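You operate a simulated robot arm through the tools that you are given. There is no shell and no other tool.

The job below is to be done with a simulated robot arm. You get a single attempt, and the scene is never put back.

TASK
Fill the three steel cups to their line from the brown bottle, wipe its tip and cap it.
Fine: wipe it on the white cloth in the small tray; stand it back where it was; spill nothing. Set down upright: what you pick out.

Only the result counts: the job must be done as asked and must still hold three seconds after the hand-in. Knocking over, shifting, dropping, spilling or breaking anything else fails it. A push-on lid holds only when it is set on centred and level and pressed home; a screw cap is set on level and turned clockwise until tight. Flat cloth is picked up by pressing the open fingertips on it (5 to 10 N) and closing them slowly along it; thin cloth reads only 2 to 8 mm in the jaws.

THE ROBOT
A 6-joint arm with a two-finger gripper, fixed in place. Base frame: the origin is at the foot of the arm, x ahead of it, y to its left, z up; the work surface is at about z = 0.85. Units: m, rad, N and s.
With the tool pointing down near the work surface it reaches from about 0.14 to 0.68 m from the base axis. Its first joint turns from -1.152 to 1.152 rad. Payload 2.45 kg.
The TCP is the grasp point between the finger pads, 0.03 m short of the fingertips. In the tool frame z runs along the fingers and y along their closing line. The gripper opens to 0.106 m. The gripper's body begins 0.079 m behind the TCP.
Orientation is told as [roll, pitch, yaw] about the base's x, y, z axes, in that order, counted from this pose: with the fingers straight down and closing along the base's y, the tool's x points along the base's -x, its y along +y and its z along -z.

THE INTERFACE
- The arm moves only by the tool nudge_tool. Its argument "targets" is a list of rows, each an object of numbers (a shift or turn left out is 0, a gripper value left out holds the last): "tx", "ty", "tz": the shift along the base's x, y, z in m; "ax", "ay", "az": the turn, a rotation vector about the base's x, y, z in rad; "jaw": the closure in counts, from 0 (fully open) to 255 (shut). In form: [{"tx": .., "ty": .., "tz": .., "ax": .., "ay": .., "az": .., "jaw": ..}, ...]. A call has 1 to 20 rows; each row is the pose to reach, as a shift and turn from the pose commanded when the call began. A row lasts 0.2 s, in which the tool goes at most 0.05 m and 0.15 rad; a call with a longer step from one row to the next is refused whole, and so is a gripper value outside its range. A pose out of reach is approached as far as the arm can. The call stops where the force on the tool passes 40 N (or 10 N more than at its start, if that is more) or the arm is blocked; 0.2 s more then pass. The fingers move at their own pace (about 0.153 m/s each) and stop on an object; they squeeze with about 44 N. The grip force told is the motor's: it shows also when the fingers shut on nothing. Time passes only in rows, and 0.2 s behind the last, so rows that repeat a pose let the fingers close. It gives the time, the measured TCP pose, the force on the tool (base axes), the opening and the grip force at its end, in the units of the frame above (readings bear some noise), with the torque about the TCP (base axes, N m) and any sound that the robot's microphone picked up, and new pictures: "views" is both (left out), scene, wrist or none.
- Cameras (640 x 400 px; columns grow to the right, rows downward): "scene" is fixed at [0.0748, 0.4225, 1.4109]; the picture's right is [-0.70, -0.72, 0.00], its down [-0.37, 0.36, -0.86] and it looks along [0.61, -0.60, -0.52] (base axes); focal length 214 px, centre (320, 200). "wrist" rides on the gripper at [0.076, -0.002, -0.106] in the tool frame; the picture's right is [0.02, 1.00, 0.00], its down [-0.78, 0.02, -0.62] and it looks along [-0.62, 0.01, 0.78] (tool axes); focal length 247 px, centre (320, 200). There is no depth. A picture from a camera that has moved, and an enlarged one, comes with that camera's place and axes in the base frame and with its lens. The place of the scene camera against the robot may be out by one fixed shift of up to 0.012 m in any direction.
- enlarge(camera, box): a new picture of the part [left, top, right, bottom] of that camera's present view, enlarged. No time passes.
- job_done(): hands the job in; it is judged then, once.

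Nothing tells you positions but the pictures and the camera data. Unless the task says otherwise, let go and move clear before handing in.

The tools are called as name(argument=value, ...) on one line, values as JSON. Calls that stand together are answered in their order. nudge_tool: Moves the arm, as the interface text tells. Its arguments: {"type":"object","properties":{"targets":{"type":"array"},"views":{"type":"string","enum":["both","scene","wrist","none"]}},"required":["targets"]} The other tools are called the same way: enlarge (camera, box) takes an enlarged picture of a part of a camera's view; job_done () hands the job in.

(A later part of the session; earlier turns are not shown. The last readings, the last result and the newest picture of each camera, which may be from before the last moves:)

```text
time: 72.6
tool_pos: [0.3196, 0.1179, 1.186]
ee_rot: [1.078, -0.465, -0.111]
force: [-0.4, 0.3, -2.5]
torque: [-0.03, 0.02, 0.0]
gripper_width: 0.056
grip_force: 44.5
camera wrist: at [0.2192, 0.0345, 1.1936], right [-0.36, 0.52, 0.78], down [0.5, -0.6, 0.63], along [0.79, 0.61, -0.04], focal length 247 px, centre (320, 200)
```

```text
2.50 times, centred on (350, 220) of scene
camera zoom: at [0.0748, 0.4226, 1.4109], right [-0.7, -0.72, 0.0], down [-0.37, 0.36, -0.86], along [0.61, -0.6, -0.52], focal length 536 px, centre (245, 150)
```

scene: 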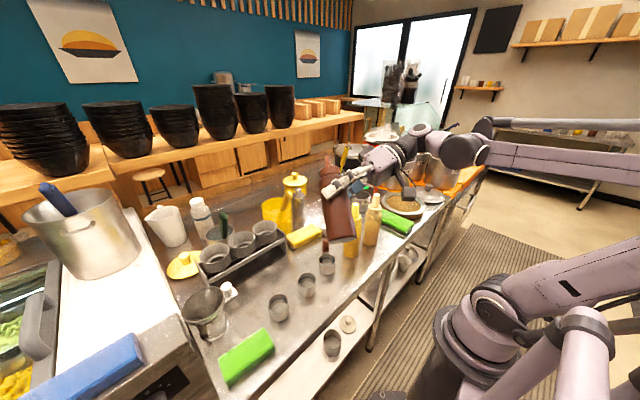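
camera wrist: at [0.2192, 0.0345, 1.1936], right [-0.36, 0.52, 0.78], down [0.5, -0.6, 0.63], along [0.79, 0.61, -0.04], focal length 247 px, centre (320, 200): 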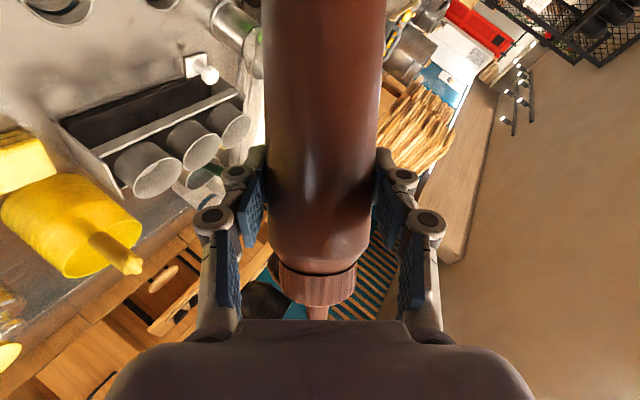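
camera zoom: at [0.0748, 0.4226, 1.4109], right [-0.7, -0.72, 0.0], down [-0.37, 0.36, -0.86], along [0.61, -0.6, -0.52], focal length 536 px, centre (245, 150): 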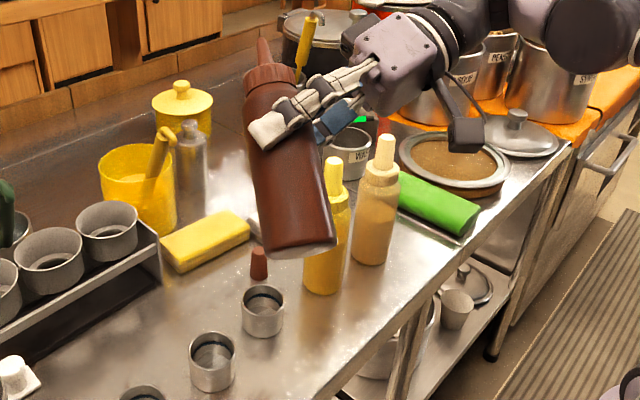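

The nozzle leans away from the robot over the cup row as planned. I'll lower toward cup 1 at this tilt.

nudge_tool(targets=[{"tz": -0.04}, {"tz": -0.08}, {"tz": -0.12}, {"tz": -0.16}, {"tz": -0.19}, {"tz": -0.215}, {"tz": -0.215}])

enlarge(camera="scene", box=[260, 190, 400, 320])

```text
time: 74.2
tool_pos: [0.3204, 0.1181, 0.9737]
ee_rot: [1.076, -0.467, -0.112]
force: [0.7, -0.1, -3.6]
torque: [-0.05, -0.07, 0.0]
gripper_width: 0.0561
grip_force: 44.2
camera wrist: at [0.2194, 0.035, 0.981], right [-0.36, 0.52, 0.78], down [0.5, -0.6, 0.63], along [0.79, 0.61, -0.04], focal length 247 px, centre (320, 200)
```

scene: 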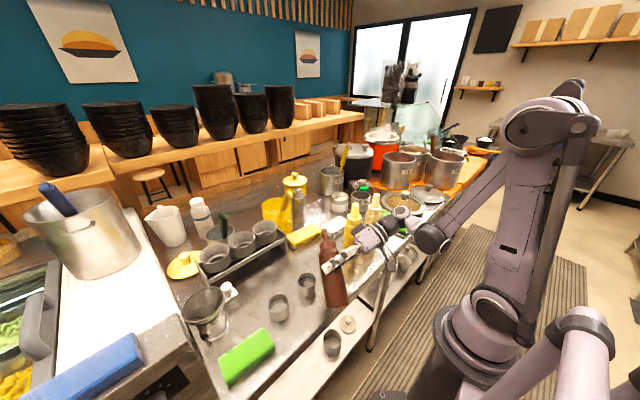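
wrist: 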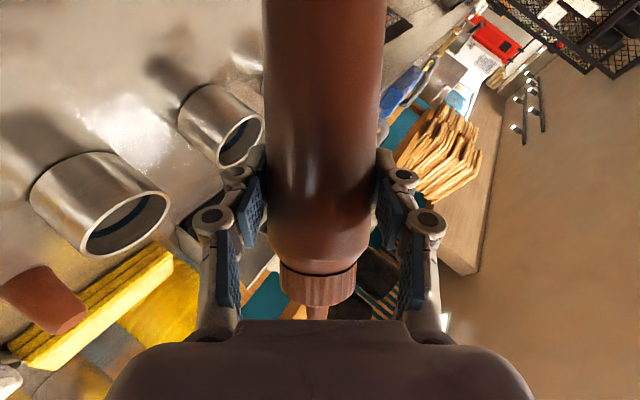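

```text
3.08 times, centred on (330, 255) of scene
camera zoom: at [0.0748, 0.4226, 1.4109], right [-0.7, -0.72, 0.0], down [-0.37, 0.36, -0.86], along [0.61, -0.6, -0.52], focal length 660 px, centre (289, 31)
```

zoom: 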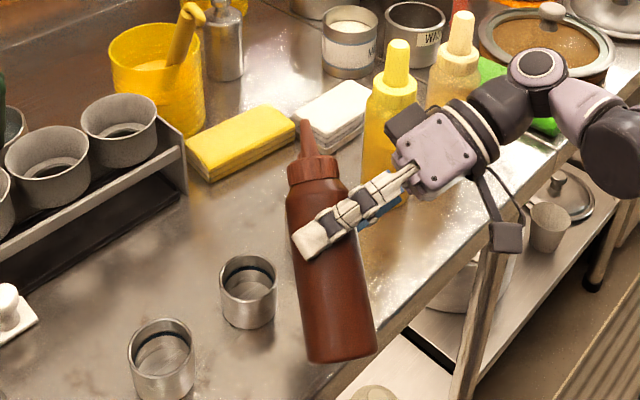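

The scene view of cup 1 is partly hidden by the bottle, but I can still check levels by backing off between small pours. I'll go on to about 67° of tilt and lower, bringing the tip over cup 1.

nudge_tool(targets=[{"tx": -0.002, "tz": -0.025, "ax": 0.0406, "ay": 0.1116, "az": -0.0551}, {"tx": -0.004, "tz": -0.047, "ax": 0.0812, "ay": 0.2232, "az": -0.1103}, {"tx": -0.004, "tz": -0.047, "ax": 0.0812, "ay": 0.2232, "az": -0.1103}])

enlarge(camera="scene", box=[270, 210, 390, 320])

```text
time: 75.0
tool_pos: [0.3258, 0.1184, 0.9594]
ee_rot: [1.12, -0.232, -0.237]
force: [-0.1, 0.0, -3.3]
torque: [-0.04, -0.04, -0.02]
gripper_width: 0.0561
grip_force: 44.0
out of reach, approached as far as the arm can: row 1, 2, 3
camera wrist: at [0.22, 0.0438, 0.9835], right [-0.12, 0.48, 0.87], down [0.55, -0.7, 0.46], along [0.83, 0.53, -0.18], focal length 247 px, centre (320, 200)
```

scene: 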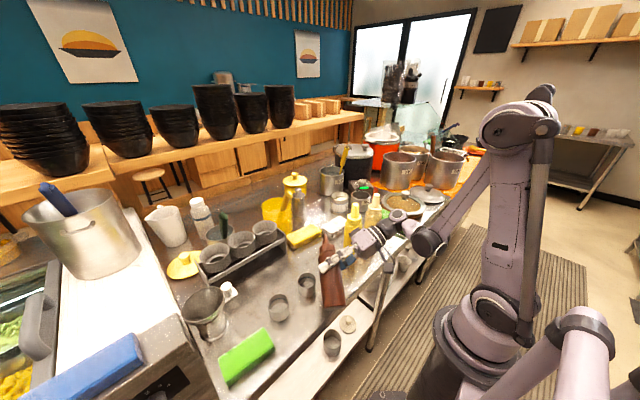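
wrist: 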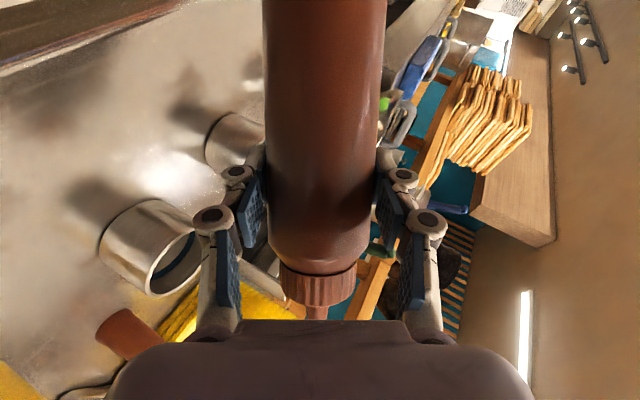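

```text
3.64 times, centred on (330, 265) of scene
camera zoom: at [0.0748, 0.4226, 1.4109], right [-0.7, -0.72, 0.0], down [-0.37, 0.36, -0.86], along [0.61, -0.6, -0.52], focal length 780 px, centre (284, -36)
```

zoom: 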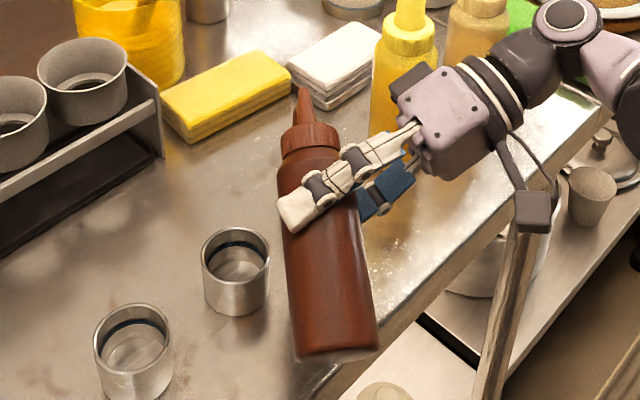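

The arm can't go lower here because the wrist comes too near the robot's shoulder. I'll swing the tool about 15° further round, which moves the wrist outward, and re-place the tip over cup 1.

nudge_tool(targets=[{"tx": -0.006, "ty": -0.006, "tz": 0.02, "az": 0.065}, {"tx": -0.011, "ty": -0.012, "tz": 0.02, "az": 0.13}, {"tx": -0.017, "ty": -0.018, "tz": 0.02, "az": 0.195}, {"tx": -0.022, "ty": -0.024, "tz": 0.02, "az": 0.26}, {"tx": -0.022, "ty": -0.024, "tz": -0.01, "az": 0.26}, {"tx": -0.022, "ty": -0.024, "tz": -0.03, "az": 0.26}, {"tx": -0.022, "ty": -0.024, "tz": -0.03, "az": 0.26}])

enlarge(camera="scene", box=[270, 210, 390, 320])

```text
time: 76.6
tool_pos: [0.3115, 0.0882, 0.9375]
ee_rot: [1.12, -0.234, 0.023]
force: [0.4, 0.5, -3.6]
torque: [-0.06, -0.07, 0.02]
gripper_width: 0.056
grip_force: 44.4
out of reach, approached as far as the arm can: row 6, 7
camera wrist: at [0.2287, -0.0091, 0.9619], right [-0.24, 0.43, 0.87], down [0.71, -0.54, 0.46], along [0.66, 0.73, -0.18], focal length 247 px, centre (320, 200)
```

scene: 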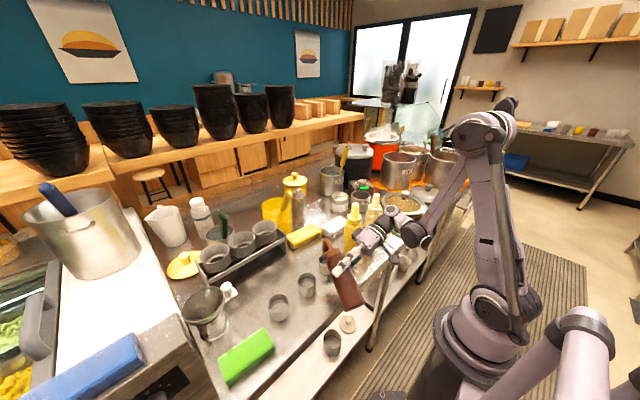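
wrist: 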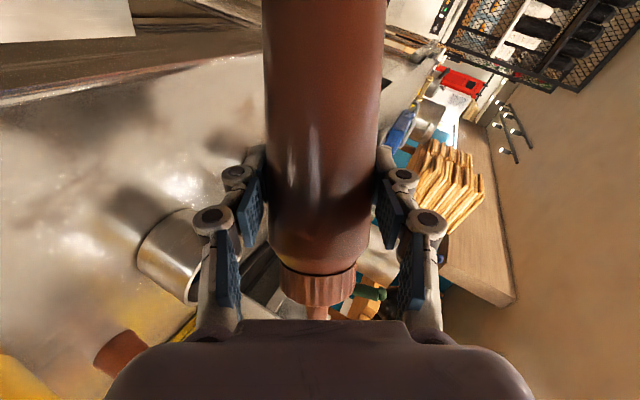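

```text
3.64 times, centred on (330, 265) of scene
camera zoom: at [0.0748, 0.4226, 1.4109], right [-0.7, -0.72, 0.0], down [-0.37, 0.36, -0.86], along [0.61, -0.6, -0.52], focal length 780 px, centre (284, -36)
```

zoom: 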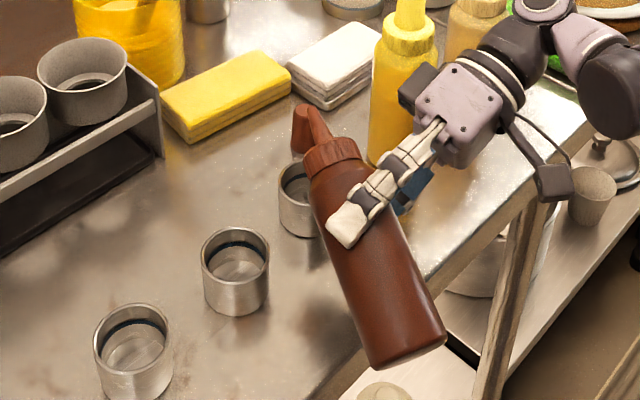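

The scene camera can now see cup 1 beside the bottle. I'll settle at a tool direction in between (80°), slightly higher, so the pour stays inside the arm's reach.

nudge_tool(targets=[{"tx": -0.002, "ty": 0.006, "tz": 0.006, "az": -0.044}, {"tx": -0.004, "ty": 0.0128, "tz": 0.006, "az": -0.087}, {"tx": -0.004, "ty": 0.0128, "tz": 0.006, "az": -0.087}])

enlarge(camera="scene", box=[290, 220, 370, 290])

```text
time: 77.4
tool_pos: [0.3092, 0.1009, 0.9498]
ee_rot: [1.118, -0.231, -0.062]
force: [-0.4, 1.4, -3.9]
torque: [-0.09, -0.06, -0.01]
gripper_width: 0.0561
grip_force: 44.7
out of reach, approached as far as the arm can: row 2, 3
camera wrist: at [0.2181, 0.0106, 0.9737], right [-0.2, 0.45, 0.87], down [0.66, -0.59, 0.46], along [0.72, 0.67, -0.18], focal length 247 px, centre (320, 200)
```

scene: 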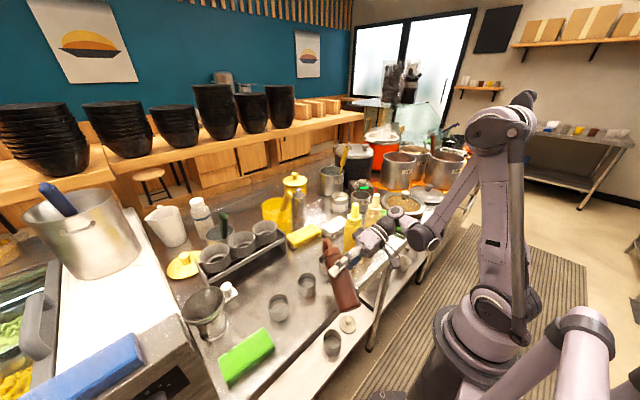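
wrist: 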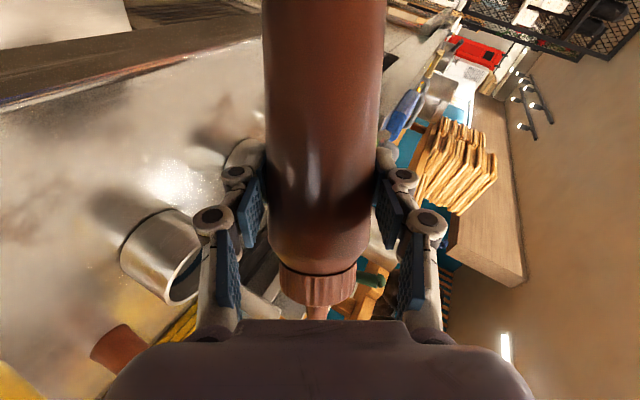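

```text
5.71 times, centred on (330, 255) of scene
camera zoom: at [0.0748, 0.4226, 1.4109], right [-0.7, -0.72, 0.0], down [-0.37, 0.36, -0.86], along [0.61, -0.6, -0.52], focal length 1226 px, centre (263, -114)
```

zoom: 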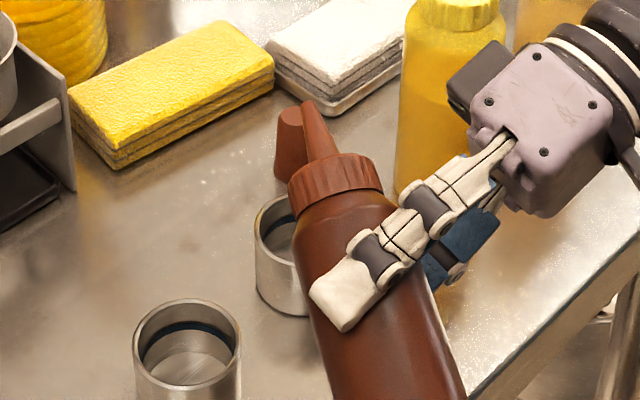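

The steep limits here come from the wrist being too low and close to the base. Pitching the tool 20° steeper raises the wrist, so I'll do that (the bottle stays at a safe 62° tilt) and re-centre over cup 1.

nudge_tool(targets=[{"tz": 0.02, "ax": -0.086, "ay": 0.0149}, {"tz": 0.03, "ax": -0.172, "ay": 0.0297}, {"tz": 0.03, "ax": -0.258, "ay": 0.0446}, {"tz": 0.03, "ax": -0.344, "ay": 0.0594}, {"tz": 0.03, "ax": -0.344, "ay": 0.0594}], views="none")

nudge_tool(targets=[{"tx": -0.003, "ty": -0.012, "az": 0.0675}, {"tx": -0.006, "ty": -0.025, "az": 0.135}, {"tx": -0.006, "ty": -0.025, "az": 0.135}])

enlarge(camera="scene", box=[290, 210, 370, 290])

```text
time: 78.6
tool_pos: [0.3098, 0.1018, 0.9799]
ee_rot: [0.768, -0.183, 0.011]
force: [-0.8, -0.6, -3.2]
torque: [-0.04, -0.05, 0.04]
gripper_width: 0.0561
grip_force: 44.2
```

```text
time: 79.4
tool_pos: [0.3016, 0.0786, 0.9801]
ee_rot: [0.769, -0.183, 0.145]
force: [-0.9, 0.7, -4.3]
torque: [-0.04, -0.05, -0.01]
gripper_width: 0.0558
grip_force: 44.3
camera wrist: at [0.225, -0.0094, 1.0378], right [-0.25, 0.69, 0.68], down [0.74, -0.32, 0.59], along [0.62, 0.65, -0.43], focal length 247 px, centre (320, 200)
```

scene: 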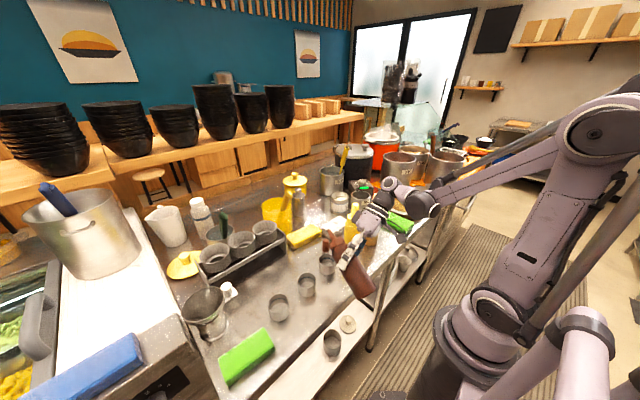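
wrist: 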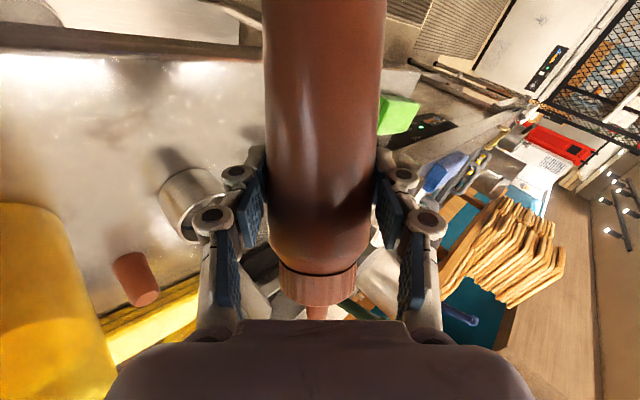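

```text
5.00 times, centred on (330, 250) of scene
camera zoom: at [0.0748, 0.4226, 1.4109], right [-0.7, -0.72, 0.0], down [-0.37, 0.36, -0.86], along [0.61, -0.6, -0.52], focal length 1072 px, centre (270, -50)
```

zoom: 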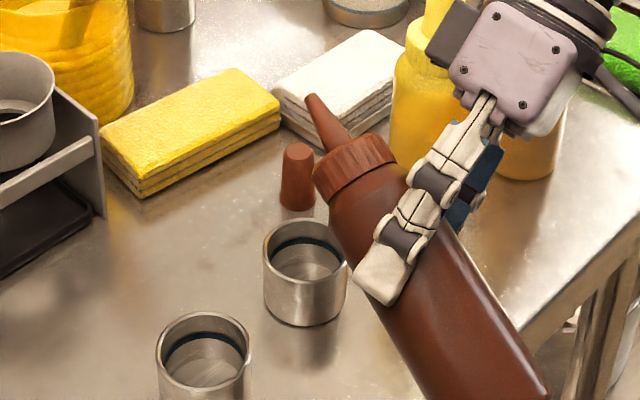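

Now cup 1 and the nozzle are both clearly visible and the pose is within reach. I'll lower and tilt to about 69°, keeping the tip over the cup.

nudge_tool(targets=[{"tx": 0.0, "ty": 0.0, "tz": -0.03}, {"tx": -0.0012, "ty": 0.004, "tz": -0.055, "ax": 0.0022, "ay": 0.0619, "az": -0.0615}, {"tx": -0.0024, "ty": 0.0081, "tz": -0.0725, "ax": 0.0043, "ay": 0.1237, "az": -0.123}, {"tx": -0.0024, "ty": 0.0081, "tz": -0.0725, "ax": 0.0043, "ay": 0.1237, "az": -0.123}])

enlarge(camera="scene", box=[290, 220, 370, 300])

```text
time: 80.4
tool_pos: [0.3006, 0.086, 0.9083]
ee_rot: [0.784, -0.06, 0.018]
force: [-0.1, 0.8, -3.4]
torque: [-0.05, -0.09, 0.0]
gripper_width: 0.0558
grip_force: 44.3
camera wrist: at [0.2206, 0.0087, 0.9754], right [-0.08, 0.71, 0.7], down [0.76, -0.41, 0.5], along [0.64, 0.57, -0.51], focal length 247 px, centre (320, 200)
```

scene: 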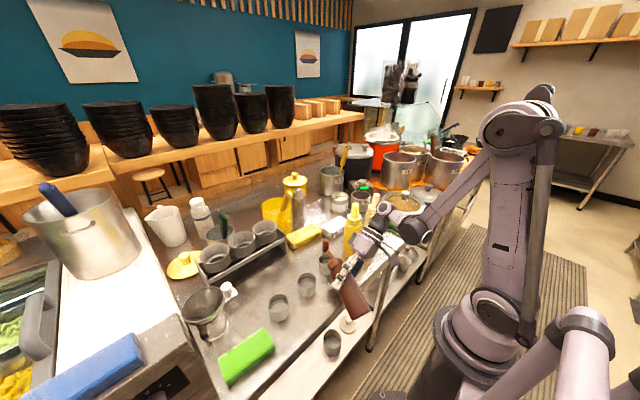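
wrist: 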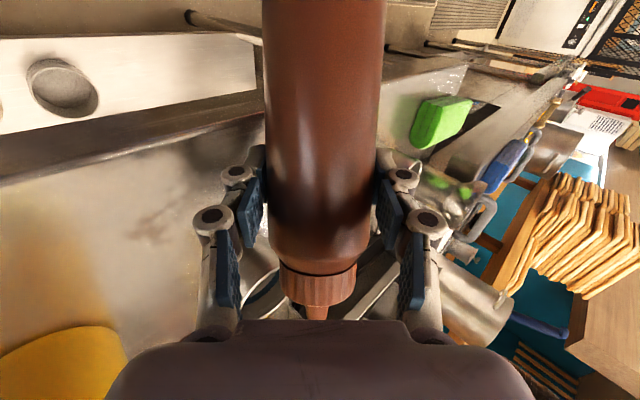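

```text
5.00 times, centred on (330, 260) of scene
camera zoom: at [0.0748, 0.4226, 1.4109], right [-0.7, -0.72, 0.0], down [-0.37, 0.36, -0.86], along [0.61, -0.6, -0.52], focal length 1072 px, centre (270, -100)
```

zoom: 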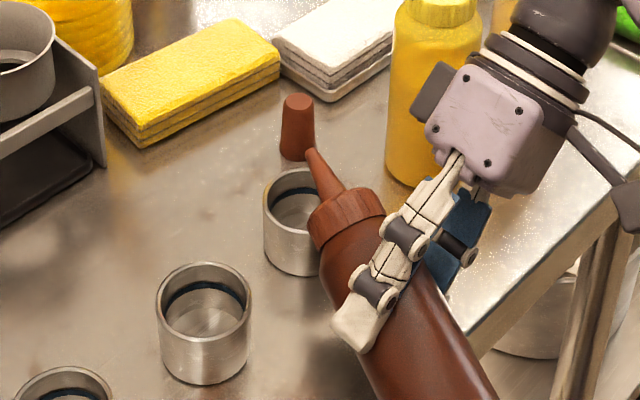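

Tip and cup line up well (the tip is about 5–10 mm short of centre, on the bottle's side). I'll keep tilting in small steps and watch for flow.

nudge_tool(targets=[{"tx": 0.0017, "ty": 0.0058, "tz": 0.0009, "ax": 0.0022, "ay": 0.0619, "az": -0.0615}, {"tx": 0.0034, "ty": 0.0116, "tz": 0.0018, "ax": 0.0043, "ay": 0.1237, "az": -0.123}], views="none")

enlarge(camera="scene", box=[300, 235, 360, 285])

```text
time: 81.0
tool_pos: [0.3021, 0.0979, 0.9092]
ee_rot: [0.78, 0.064, -0.105]
force: [-0.3, -0.2, -4.4]
torque: [-0.05, -0.05, 0.01]
gripper_width: 0.0561
grip_force: 44.0
```

```text
8.00 times, centred on (330, 260) of scene
camera zoom: at [0.0748, 0.4226, 1.4109], right [-0.7, -0.72, 0.0], down [-0.37, 0.36, -0.86], along [0.61, -0.6, -0.52], focal length 1716 px, centre (240, -280)
```

zoom: 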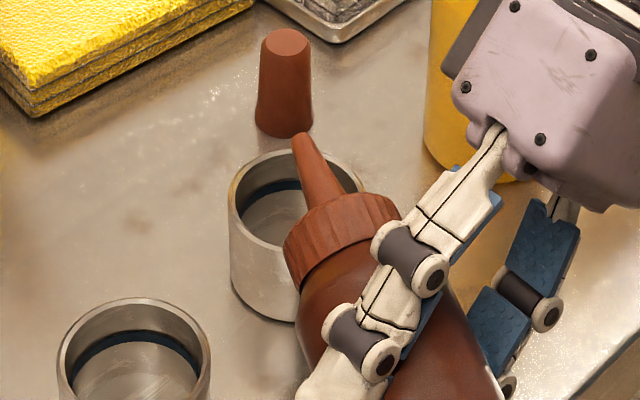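

nudge_tool(targets=[{"tx": 0.0013, "ty": 0.0058, "tz": 0.0009, "ax": 0.0022, "ay": 0.0619, "az": -0.0615}], views="none")

enlarge(camera="scene", box=[300, 235, 360, 285])

```text
time: 81.4
tool_pos: [0.305, 0.1046, 0.9106]
ee_rot: [0.776, 0.126, -0.167]
force: [0.0, -0.4, -3.4]
torque: [-0.05, -0.04, 0.0]
gripper_width: 0.0561
grip_force: 43.9
```

```text
8.00 times, centred on (330, 260) of scene
camera zoom: at [0.0748, 0.4226, 1.4109], right [-0.7, -0.72, 0.0], down [-0.37, 0.36, -0.86], along [0.61, -0.6, -0.52], focal length 1716 px, centre (240, -280)
```

zoom: 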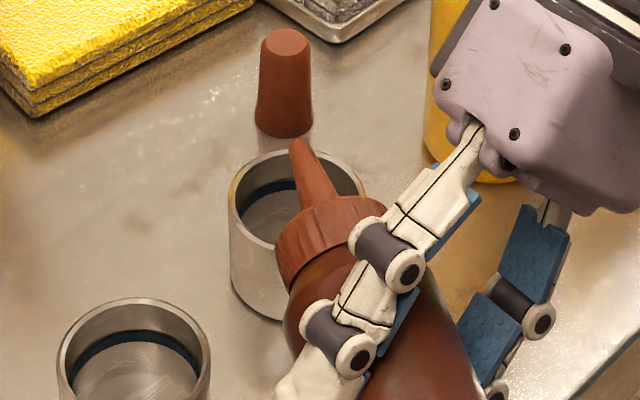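

nudge_tool(targets=[{"tx": 0.002, "ty": 0.0056, "tz": 0.0009, "ax": 0.0022, "ay": 0.0619, "az": -0.0615}], views="none")

enlarge(camera="scene", box=[300, 235, 360, 285])

```text
time: 81.8
tool_pos: [0.3083, 0.1092, 0.911]
ee_rot: [0.764, 0.187, -0.231]
force: [-0.9, 0.3, -3.5]
torque: [-0.03, -0.03, 0.0]
gripper_width: 0.056
grip_force: 43.8
```

```text
8.00 times, centred on (330, 260) of scene
camera zoom: at [0.0748, 0.4226, 1.4109], right [-0.7, -0.72, 0.0], down [-0.37, 0.36, -0.86], along [0.61, -0.6, -0.52], focal length 1716 px, centre (240, -280)
```

zoom: 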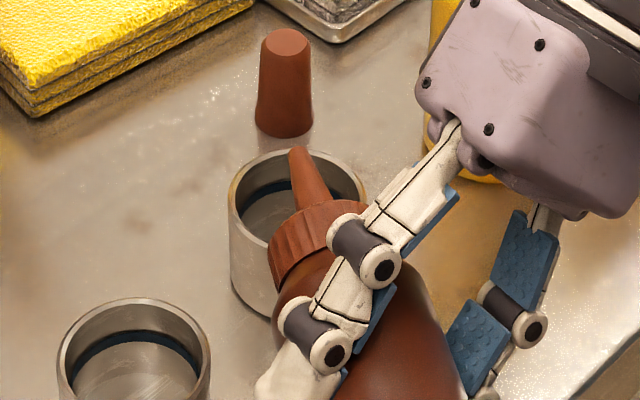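

nudge_tool(targets=[{"tx": 0.0027, "ty": 0.0055, "tz": 0.0026, "ax": 0.0022, "ay": 0.0619, "az": -0.0615}], views="none")

enlarge(camera="scene", box=[300, 235, 360, 285])

```text
time: 82.2
tool_pos: [0.3101, 0.1146, 0.9131]
ee_rot: [0.75, 0.247, -0.293]
force: [-0.3, 0.0, -4.3]
torque: [-0.02, -0.04, 0.01]
gripper_width: 0.056
grip_force: 43.8
```

```text
8.00 times, centred on (330, 260) of scene
camera zoom: at [0.0748, 0.4226, 1.4109], right [-0.7, -0.72, 0.0], down [-0.37, 0.36, -0.86], along [0.61, -0.6, -0.52], focal length 1716 px, centre (240, -280)
```

zoom: 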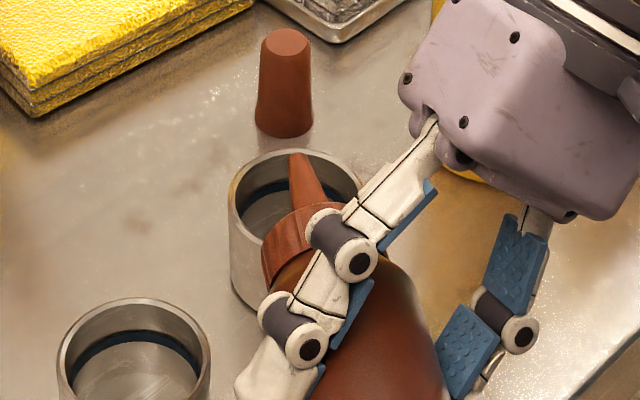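

nudge_tool(targets=[{"tx": 0.0024, "ty": 0.006, "tz": 0.0033, "ax": 0.0022, "ay": 0.0619, "az": -0.0615}], views="none")

enlarge(camera="scene", box=[300, 235, 360, 285])

```text
time: 82.6
tool_pos: [0.3123, 0.1212, 0.9179]
ee_rot: [0.733, 0.306, -0.363]
force: [-0.5, 0.2, -3.1]
torque: [-0.03, -0.07, 0.0]
gripper_width: 0.0561
grip_force: 44.3
```

```text
8.00 times, centred on (330, 260) of scene
camera zoom: at [0.0748, 0.4226, 1.4109], right [-0.7, -0.72, 0.0], down [-0.37, 0.36, -0.86], along [0.61, -0.6, -0.52], focal length 1716 px, centre (240, -280)
```

zoom: 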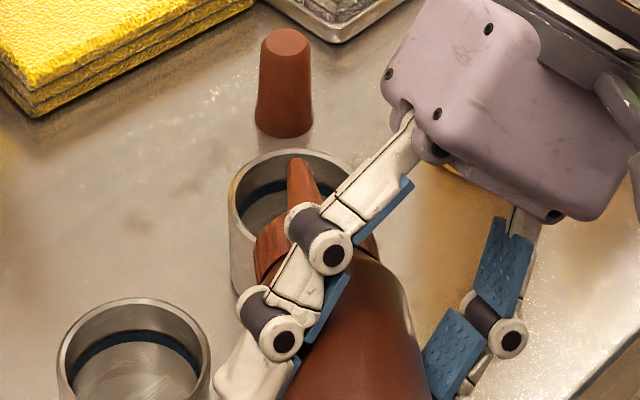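

nudge_tool(targets=[{"tx": 0.0036, "ty": 0.0053, "tz": 0.0025, "ax": 0.0022, "ay": 0.0619, "az": -0.0615}], views="none")

enlarge(camera="scene", box=[300, 235, 360, 285])

```text
time: 83.0
tool_pos: [0.3168, 0.1264, 0.92]
ee_rot: [0.707, 0.365, -0.43]
force: [-0.2, 0.6, -3.7]
torque: [-0.04, -0.07, 0.0]
gripper_width: 0.0559
grip_force: 44.2
```

```text
8.00 times, centred on (330, 260) of scene
camera zoom: at [0.0748, 0.4226, 1.4109], right [-0.7, -0.72, 0.0], down [-0.37, 0.36, -0.86], along [0.61, -0.6, -0.52], focal length 1716 px, centre (240, -280)
```

zoom: 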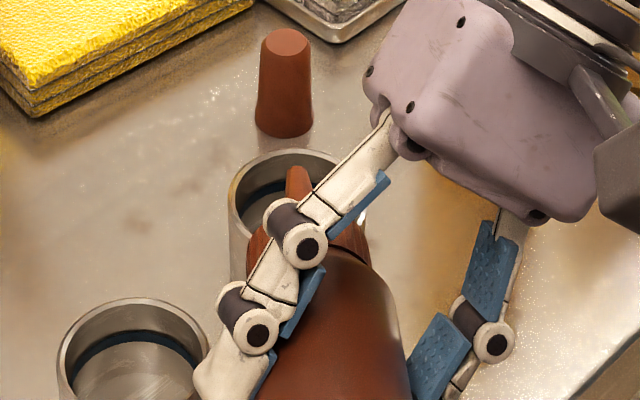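

nudge_tool(targets=[{"tx": 0.0046, "ty": 0.0047, "tz": 0.005, "ax": 0.0022, "ay": 0.0619, "az": -0.0615}], views="none")

enlarge(camera="scene", box=[300, 235, 360, 285])

enlarge(camera="wrist", box=[180, 200, 440, 360])

```text
time: 83.4
tool_pos: [0.3209, 0.1318, 0.9219]
ee_rot: [0.681, 0.42, -0.501]
force: [0.3, -0.2, -3.0]
torque: [-0.04, -0.03, -0.01]
gripper_width: 0.056
grip_force: 43.5
```

```text
8.00 times, centred on (330, 260) of scene
camera zoom: at [0.0748, 0.4226, 1.4109], right [-0.7, -0.72, 0.0], down [-0.37, 0.36, -0.86], along [0.61, -0.6, -0.52], focal length 1716 px, centre (240, -280)
```

zoom: 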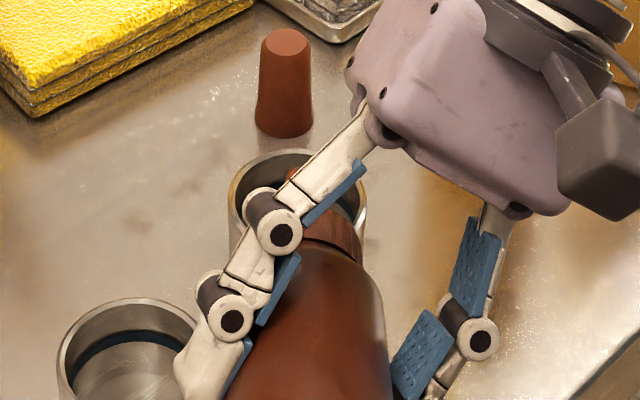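

```text
2.46 times, centred on (310, 280) of wrist
camera zoom: at [0.2553, 0.0888, 1.0271], right [0.58, 0.57, 0.58], down [0.62, -0.77, 0.13], along [0.52, 0.29, -0.8], focal length 608 px, centre (345, 3)
```

zoom: 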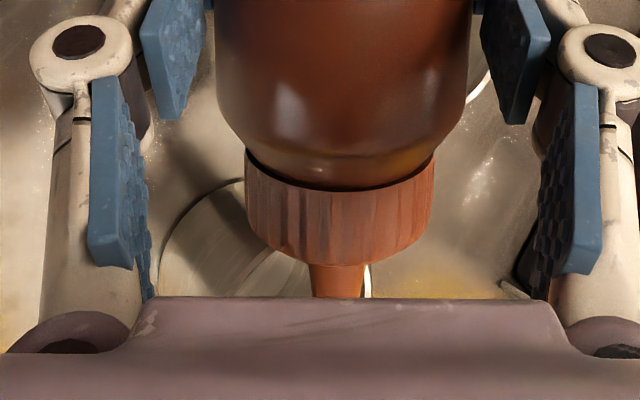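

nudge_tool(targets=[{"tx": 0.005, "ty": 0.0045, "tz": 0.0047, "ax": 0.0022, "ay": 0.0619, "az": -0.0615}], views="none")

enlarge(camera="scene", box=[305, 240, 350, 280])

enlarge(camera="wrist", box=[180, 200, 440, 360])

```text
time: 83.8
tool_pos: [0.3246, 0.1344, 0.9279]
ee_rot: [0.65, 0.476, -0.58]
force: [0.2, -0.7, -3.2]
torque: [-0.06, -0.05, -0.02]
gripper_width: 0.056
grip_force: 43.7
```

```text
10.00 times, centred on (328, 260) of scene
camera zoom: at [0.0748, 0.4226, 1.4109], right [-0.7, -0.72, 0.0], down [-0.37, 0.36, -0.86], along [0.61, -0.6, -0.52], focal length 2145 px, centre (245, -400)
```

zoom: 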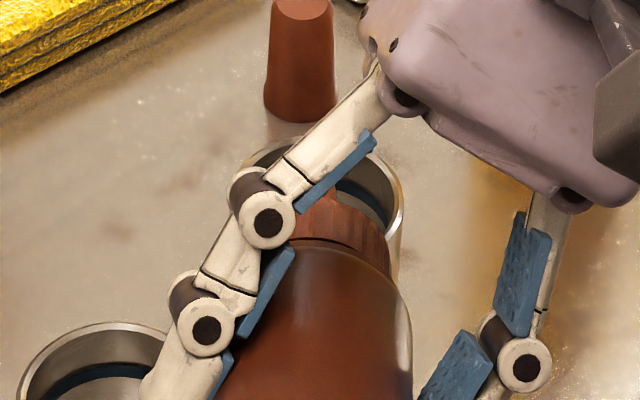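

```text
2.46 times, centred on (310, 280) of wrist
camera zoom: at [0.2637, 0.0963, 1.0357], right [0.65, 0.53, 0.55], down [0.58, -0.81, 0.09], along [0.49, 0.26, -0.83], focal length 608 px, centre (345, 3)
```

zoom: 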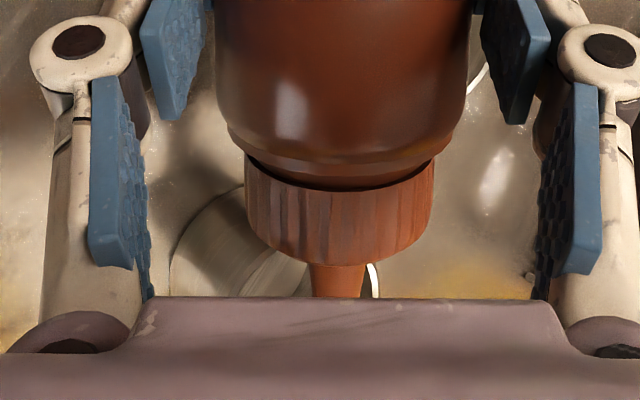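

nudge_tool(targets=[{"tx": 0.0055, "ty": 0.0041, "tz": 0.0044, "ax": 0.0022, "ay": 0.0619, "az": -0.0615}, {"tx": 0.0115, "ty": 0.0078, "tz": 0.0084, "ax": 0.0043, "ay": 0.1237, "az": -0.123}], views="none")

enlarge(camera="scene", box=[300, 235, 360, 285])

enlarge(camera="wrist", box=[180, 200, 440, 360])

```text
time: 84.4
tool_pos: [0.336, 0.143, 0.9371]
ee_rot: [0.562, 0.575, -0.743]
force: [0.1, -0.4, -3.3]
torque: [-0.08, -0.05, 0.01]
gripper_width: 0.056
grip_force: 43.5
```

```text
8.00 times, centred on (330, 260) of scene
camera zoom: at [0.0748, 0.4226, 1.4109], right [-0.7, -0.72, 0.0], down [-0.37, 0.36, -0.86], along [0.61, -0.6, -0.52], focal length 1716 px, centre (240, -280)
```

zoom: 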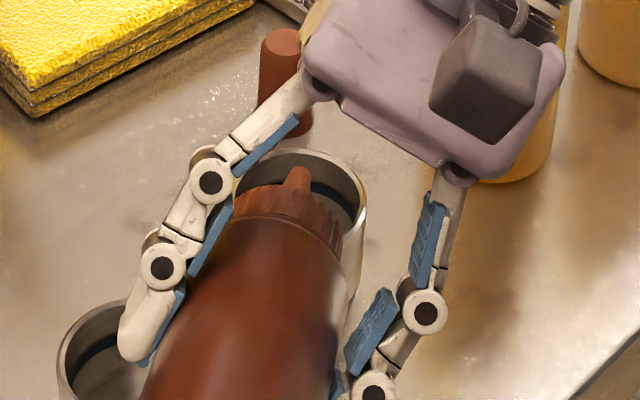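

```text
2.46 times, centred on (310, 280) of wrist
camera zoom: at [0.2849, 0.1099, 1.0511], right [0.77, 0.44, 0.46], down [0.48, -0.88, 0.02], along [0.41, 0.21, -0.89], focal length 608 px, centre (345, 3)
```

zoom: 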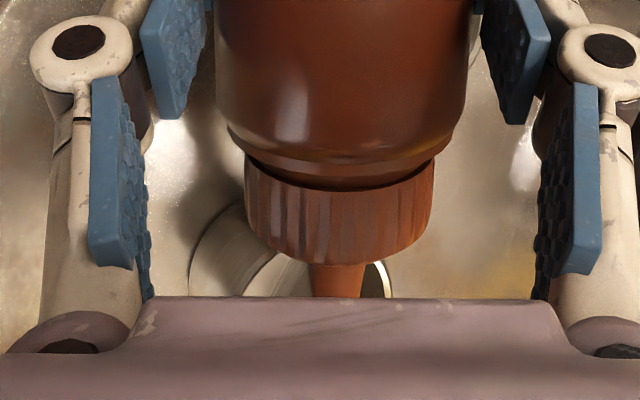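

No flow even at about 101° of tilt, so this seems to be a true squeeze bottle. With the tip over the cup I'll try a slightly tighter jaw command for a moment.

nudge_tool(targets=[{"jaw": 160}], views="none")

enlarge(camera="scene", box=[300, 235, 360, 285])

```text
time: 84.8
tool_pos: [0.3363, 0.1426, 0.9366]
ee_rot: [0.564, 0.576, -0.741]
force: [0.6, -1.2, -2.9]
torque: [-0.09, -0.03, 0.0]
gripper_width: 0.0559
grip_force: 43.7
```

```text
8.00 times, centred on (330, 260) of scene
camera zoom: at [0.0748, 0.4226, 1.4109], right [-0.7, -0.72, 0.0], down [-0.37, 0.36, -0.86], along [0.61, -0.6, -0.52], focal length 1716 px, centre (240, -280)
```

zoom: 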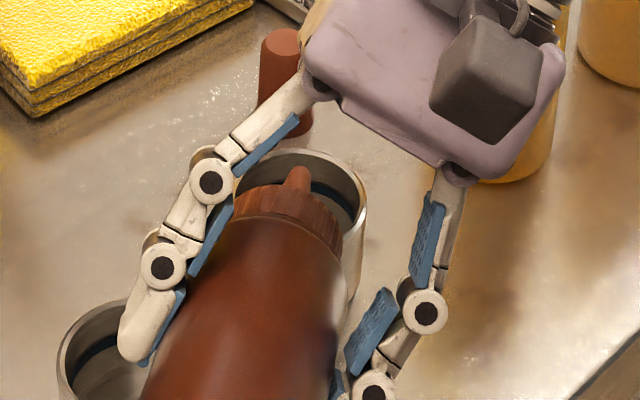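

Still nothing at 101°, so it likely needs to be much more inverted. Cup 3 has far more free room around it for a steep inversion, so I'll tilt back, rise, and work there first.

nudge_tool(targets=[{"tz": 0.02, "ax": -0.0035, "ay": -0.0993, "az": 0.0987}, {"tz": 0.045, "ax": -0.007, "ay": -0.1985, "az": 0.1973}, {"tz": 0.07, "ax": -0.0105, "ay": -0.2978, "az": 0.296}, {"tz": 0.095, "ax": -0.0139, "ay": -0.397, "az": 0.3946}, {"tz": 0.12, "ax": -0.0174, "ay": -0.4963, "az": 0.4933}, {"tz": 0.12, "ax": -0.0174, "ay": -0.4963, "az": 0.4933}])

enlarge(camera="scene", box=[260, 230, 360, 330])

```text
time: 86.2
tool_pos: [0.3362, 0.1413, 1.0579]
ee_rot: [0.778, 0.121, -0.163]
force: [-1.0, 0.1, -3.2]
torque: [-0.06, -0.06, -0.02]
gripper_width: 0.0562
grip_force: 44.3
camera wrist: at [0.2582, 0.0781, 1.1401], right [0.18, 0.69, 0.7], down [0.75, -0.55, 0.36], along [0.63, 0.46, -0.62], focal length 247 px, centre (320, 200)
```

scene: 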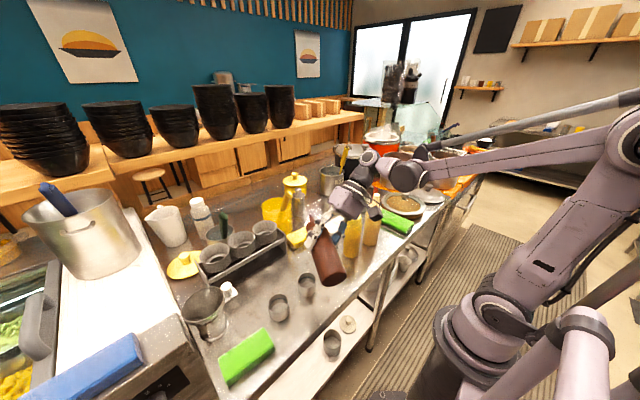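
wrist: 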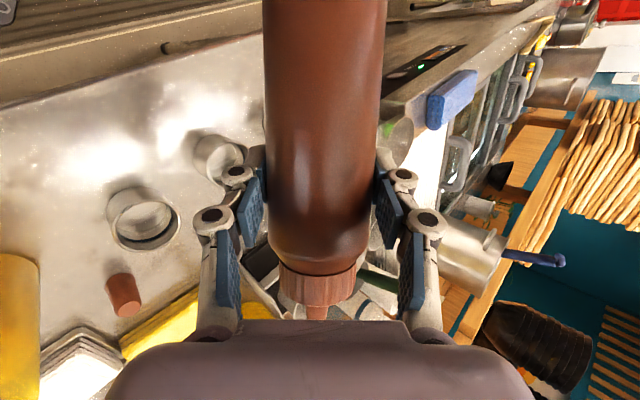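

```text
4.00 times, centred on (310, 280) of scene
camera zoom: at [0.0748, 0.4226, 1.4109], right [-0.7, -0.72, 0.0], down [-0.37, 0.36, -0.86], along [0.61, -0.6, -0.52], focal length 858 px, centre (360, -120)
```

zoom: 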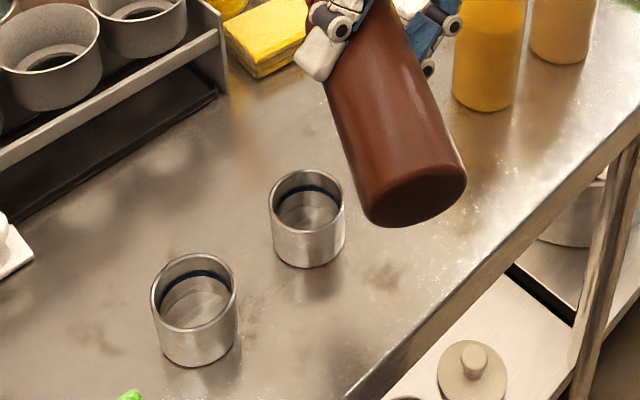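

nudge_tool(targets=[{"tx": -0.008, "ty": 0.034, "az": -0.028}, {"tx": -0.016, "ty": 0.069, "az": -0.056}, {"tx": -0.024, "ty": 0.103, "az": -0.084}, {"tx": -0.032, "ty": 0.138, "az": -0.112}, {"tx": -0.0407, "ty": 0.1723, "az": -0.14}, {"tx": -0.0407, "ty": 0.1723, "az": -0.14}], views="none")

nudge_tool(targets=[{"ax": 0.0859, "ay": -0.0152}, {"ax": 0.1719, "ay": -0.0303}, {"ax": 0.2578, "ay": -0.0455}, {"ax": 0.3437, "ay": -0.0606}, {"ax": 0.3437, "ay": -0.0606}])

```text
time: 87.6
tool_pos: [0.2935, 0.3142, 1.056]
ee_rot: [0.775, 0.124, -0.306]
force: [0.2, -0.8, -3.8]
torque: [-0.05, -0.03, 0.0]
gripper_width: 0.0561
grip_force: 43.9
```

```text
time: 88.8
tool_pos: [0.2957, 0.3124, 1.0562]
ee_rot: [1.127, 0.161, -0.253]
force: [0.0, 0.2, -3.2]
torque: [-0.05, -0.04, 0.01]
gripper_width: 0.056
grip_force: 43.3
camera wrist: at [0.2043, 0.2372, 1.1105], right [0.23, 0.38, 0.9], down [0.65, -0.74, 0.15], along [0.72, 0.55, -0.42], focal length 247 px, centre (320, 200)
```

scene: 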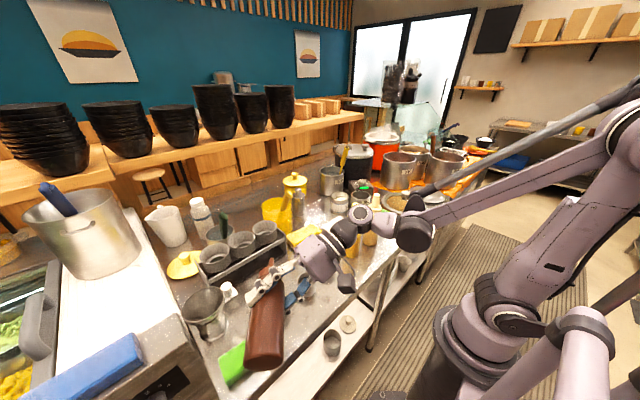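
wrist: 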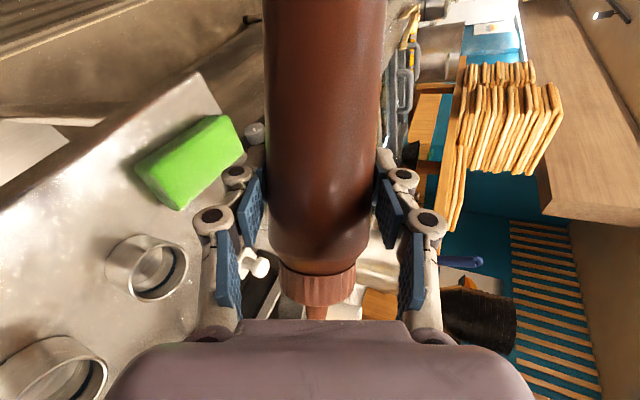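

Now over cup 3 with room to spare. I'll lower the tip toward the cup and tilt past 100°.

nudge_tool(targets=[{"tx": 0.003, "ty": 0.002, "tz": -0.03}, {"tx": 0.006, "ty": 0.004, "tz": -0.06, "ax": 0.0138, "ay": 0.0773, "az": -0.0366}, {"tx": 0.01, "ty": 0.008, "tz": -0.08, "ax": 0.0346, "ay": 0.1936, "az": -0.0917}, {"tx": 0.0145, "ty": 0.0112, "tz": -0.094, "ax": 0.0554, "ay": 0.3099, "az": -0.1468}, {"tx": 0.0145, "ty": 0.0112, "tz": -0.094, "ax": 0.0554, "ay": 0.3099, "az": -0.1468}])

enlarge(camera="scene", box=[240, 260, 330, 340])

```text
time: 90.0
tool_pos: [0.3126, 0.324, 0.9613]
ee_rot: [1.073, 0.473, -0.419]
force: [-0.3, -0.2, -2.6]
torque: [-0.06, -0.06, -0.04]
gripper_width: 0.0559
grip_force: 44.3
camera wrist: at [0.2308, 0.2568, 1.0386], right [0.54, 0.28, 0.79], down [0.55, -0.83, -0.08], along [0.64, 0.48, -0.6], focal length 247 px, centre (320, 200)
```

scene: 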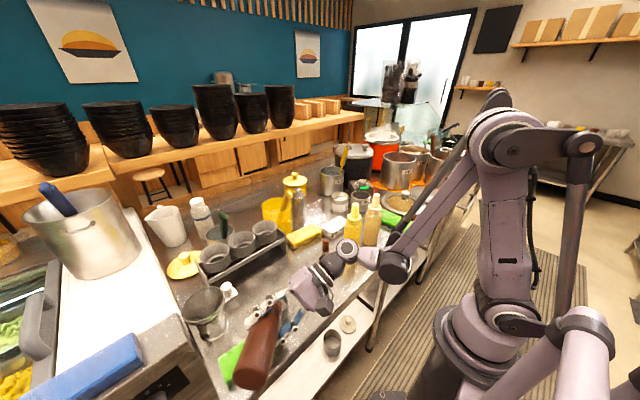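
wrist: 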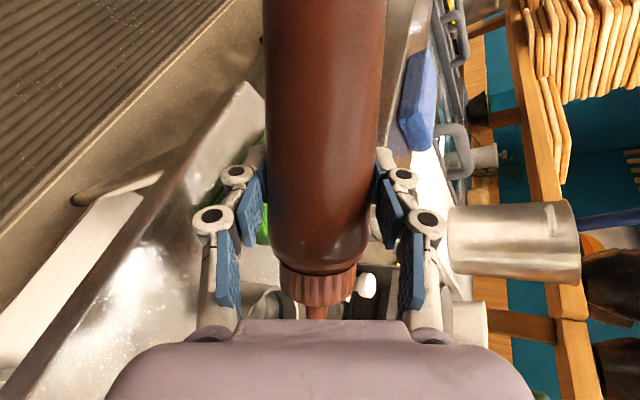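

```text
5.00 times, centred on (285, 300) of scene
camera zoom: at [0.0748, 0.4226, 1.4109], right [-0.7, -0.72, 0.0], down [-0.37, 0.36, -0.86], along [0.61, -0.6, -0.52], focal length 1072 px, centre (495, -300)
```

zoom: 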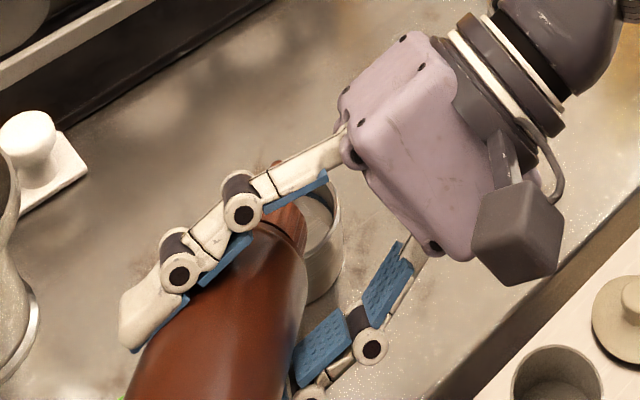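

nudge_tool(targets=[{"tx": 0.0053, "ty": 0.002, "tz": 0.001, "ax": 0.0138, "ay": 0.0775, "az": -0.0367}, {"tx": 0.0105, "ty": 0.003, "tz": 0.002, "ax": 0.0277, "ay": 0.155, "az": -0.0734}], views="none")

enlarge(camera="scene", box=[260, 260, 320, 310])

enlarge(camera="wrist", box=[180, 200, 440, 360])

```text
time: 90.6
tool_pos: [0.3213, 0.3282, 0.9646]
ee_rot: [1.02, 0.624, -0.521]
force: [0.4, 0.1, -2.7]
torque: [-0.1, -0.03, 0.03]
gripper_width: 0.056
grip_force: 43.4
```

```text
8.00 times, centred on (290, 285) of scene
camera zoom: at [0.0748, 0.4226, 1.4109], right [-0.7, -0.72, 0.0], down [-0.37, 0.36, -0.86], along [0.61, -0.6, -0.52], focal length 1716 px, centre (560, -480)
```

zoom: 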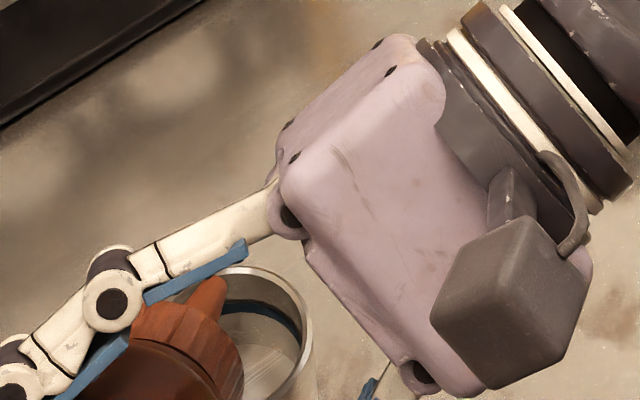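

```text
2.46 times, centred on (310, 280) of wrist
camera zoom: at [0.2493, 0.2648, 1.0514], right [0.68, 0.21, 0.7], down [0.46, -0.87, -0.18], along [0.57, 0.45, -0.69], focal length 608 px, centre (345, 3)
```

zoom: 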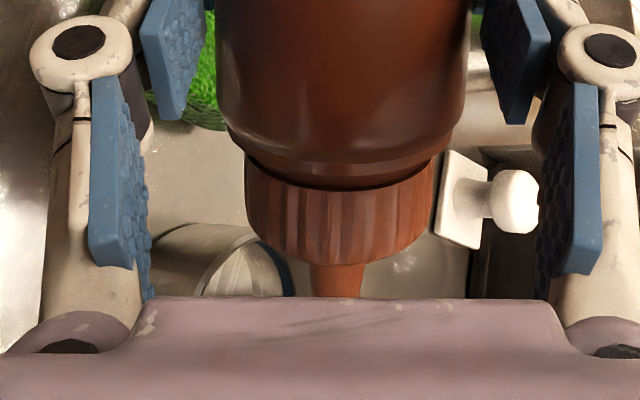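

nudge_tool(targets=[{"tx": 0.0062, "ty": 0.0014, "tz": 0.0014, "ax": 0.0138, "ay": 0.0775, "az": -0.0367}, {"tx": 0.0124, "ty": 0.0028, "tz": 0.0027, "ax": 0.0277, "ay": 0.155, "az": -0.0734}], views="none")

enlarge(camera="scene", box=[260, 260, 320, 310])

```text
time: 91.2
tool_pos: [0.3349, 0.3321, 0.9684]
ee_rot: [0.939, 0.768, -0.646]
force: [0.1, -0.3, -2.9]
torque: [-0.09, -0.02, 0.01]
gripper_width: 0.0559
grip_force: 44.7
```

```text
8.00 times, centred on (290, 285) of scene
camera zoom: at [0.0748, 0.4226, 1.4109], right [-0.7, -0.72, 0.0], down [-0.37, 0.36, -0.86], along [0.61, -0.6, -0.52], focal length 1716 px, centre (560, -480)
```

zoom: 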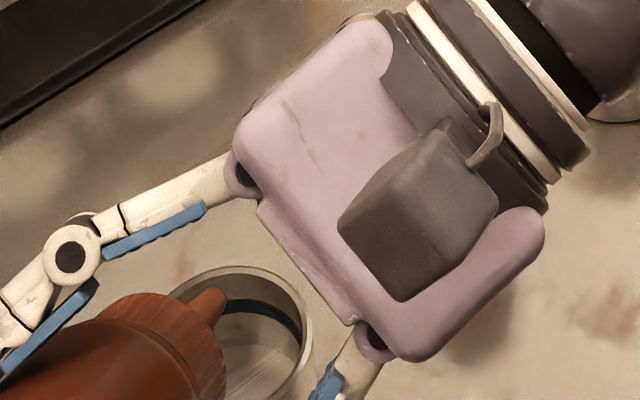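

nudge_tool(targets=[{"tx": 0.0071, "ty": 0.0009, "tz": 0.0018, "ax": 0.0138, "ay": 0.0775, "az": -0.0367}, {"tx": 0.0142, "ty": 0.0017, "tz": 0.0037, "ax": 0.0277, "ay": 0.155, "az": -0.0734}], views="none")

enlarge(camera="scene", box=[260, 260, 320, 310])

```text
time: 91.8
tool_pos: [0.3478, 0.3348, 0.9722]
ee_rot: [0.817, 0.902, -0.813]
force: [0.1, 0.7, -3.3]
torque: [-0.1, 0.0, -0.02]
gripper_width: 0.0559
grip_force: 43.6
```

```text
8.00 times, centred on (290, 285) of scene
camera zoom: at [0.0748, 0.4226, 1.4109], right [-0.7, -0.72, 0.0], down [-0.37, 0.36, -0.86], along [0.61, -0.6, -0.52], focal length 1716 px, centre (560, -480)
```

zoom: 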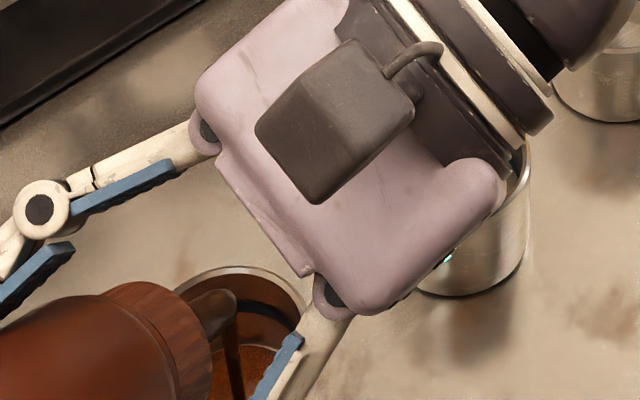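

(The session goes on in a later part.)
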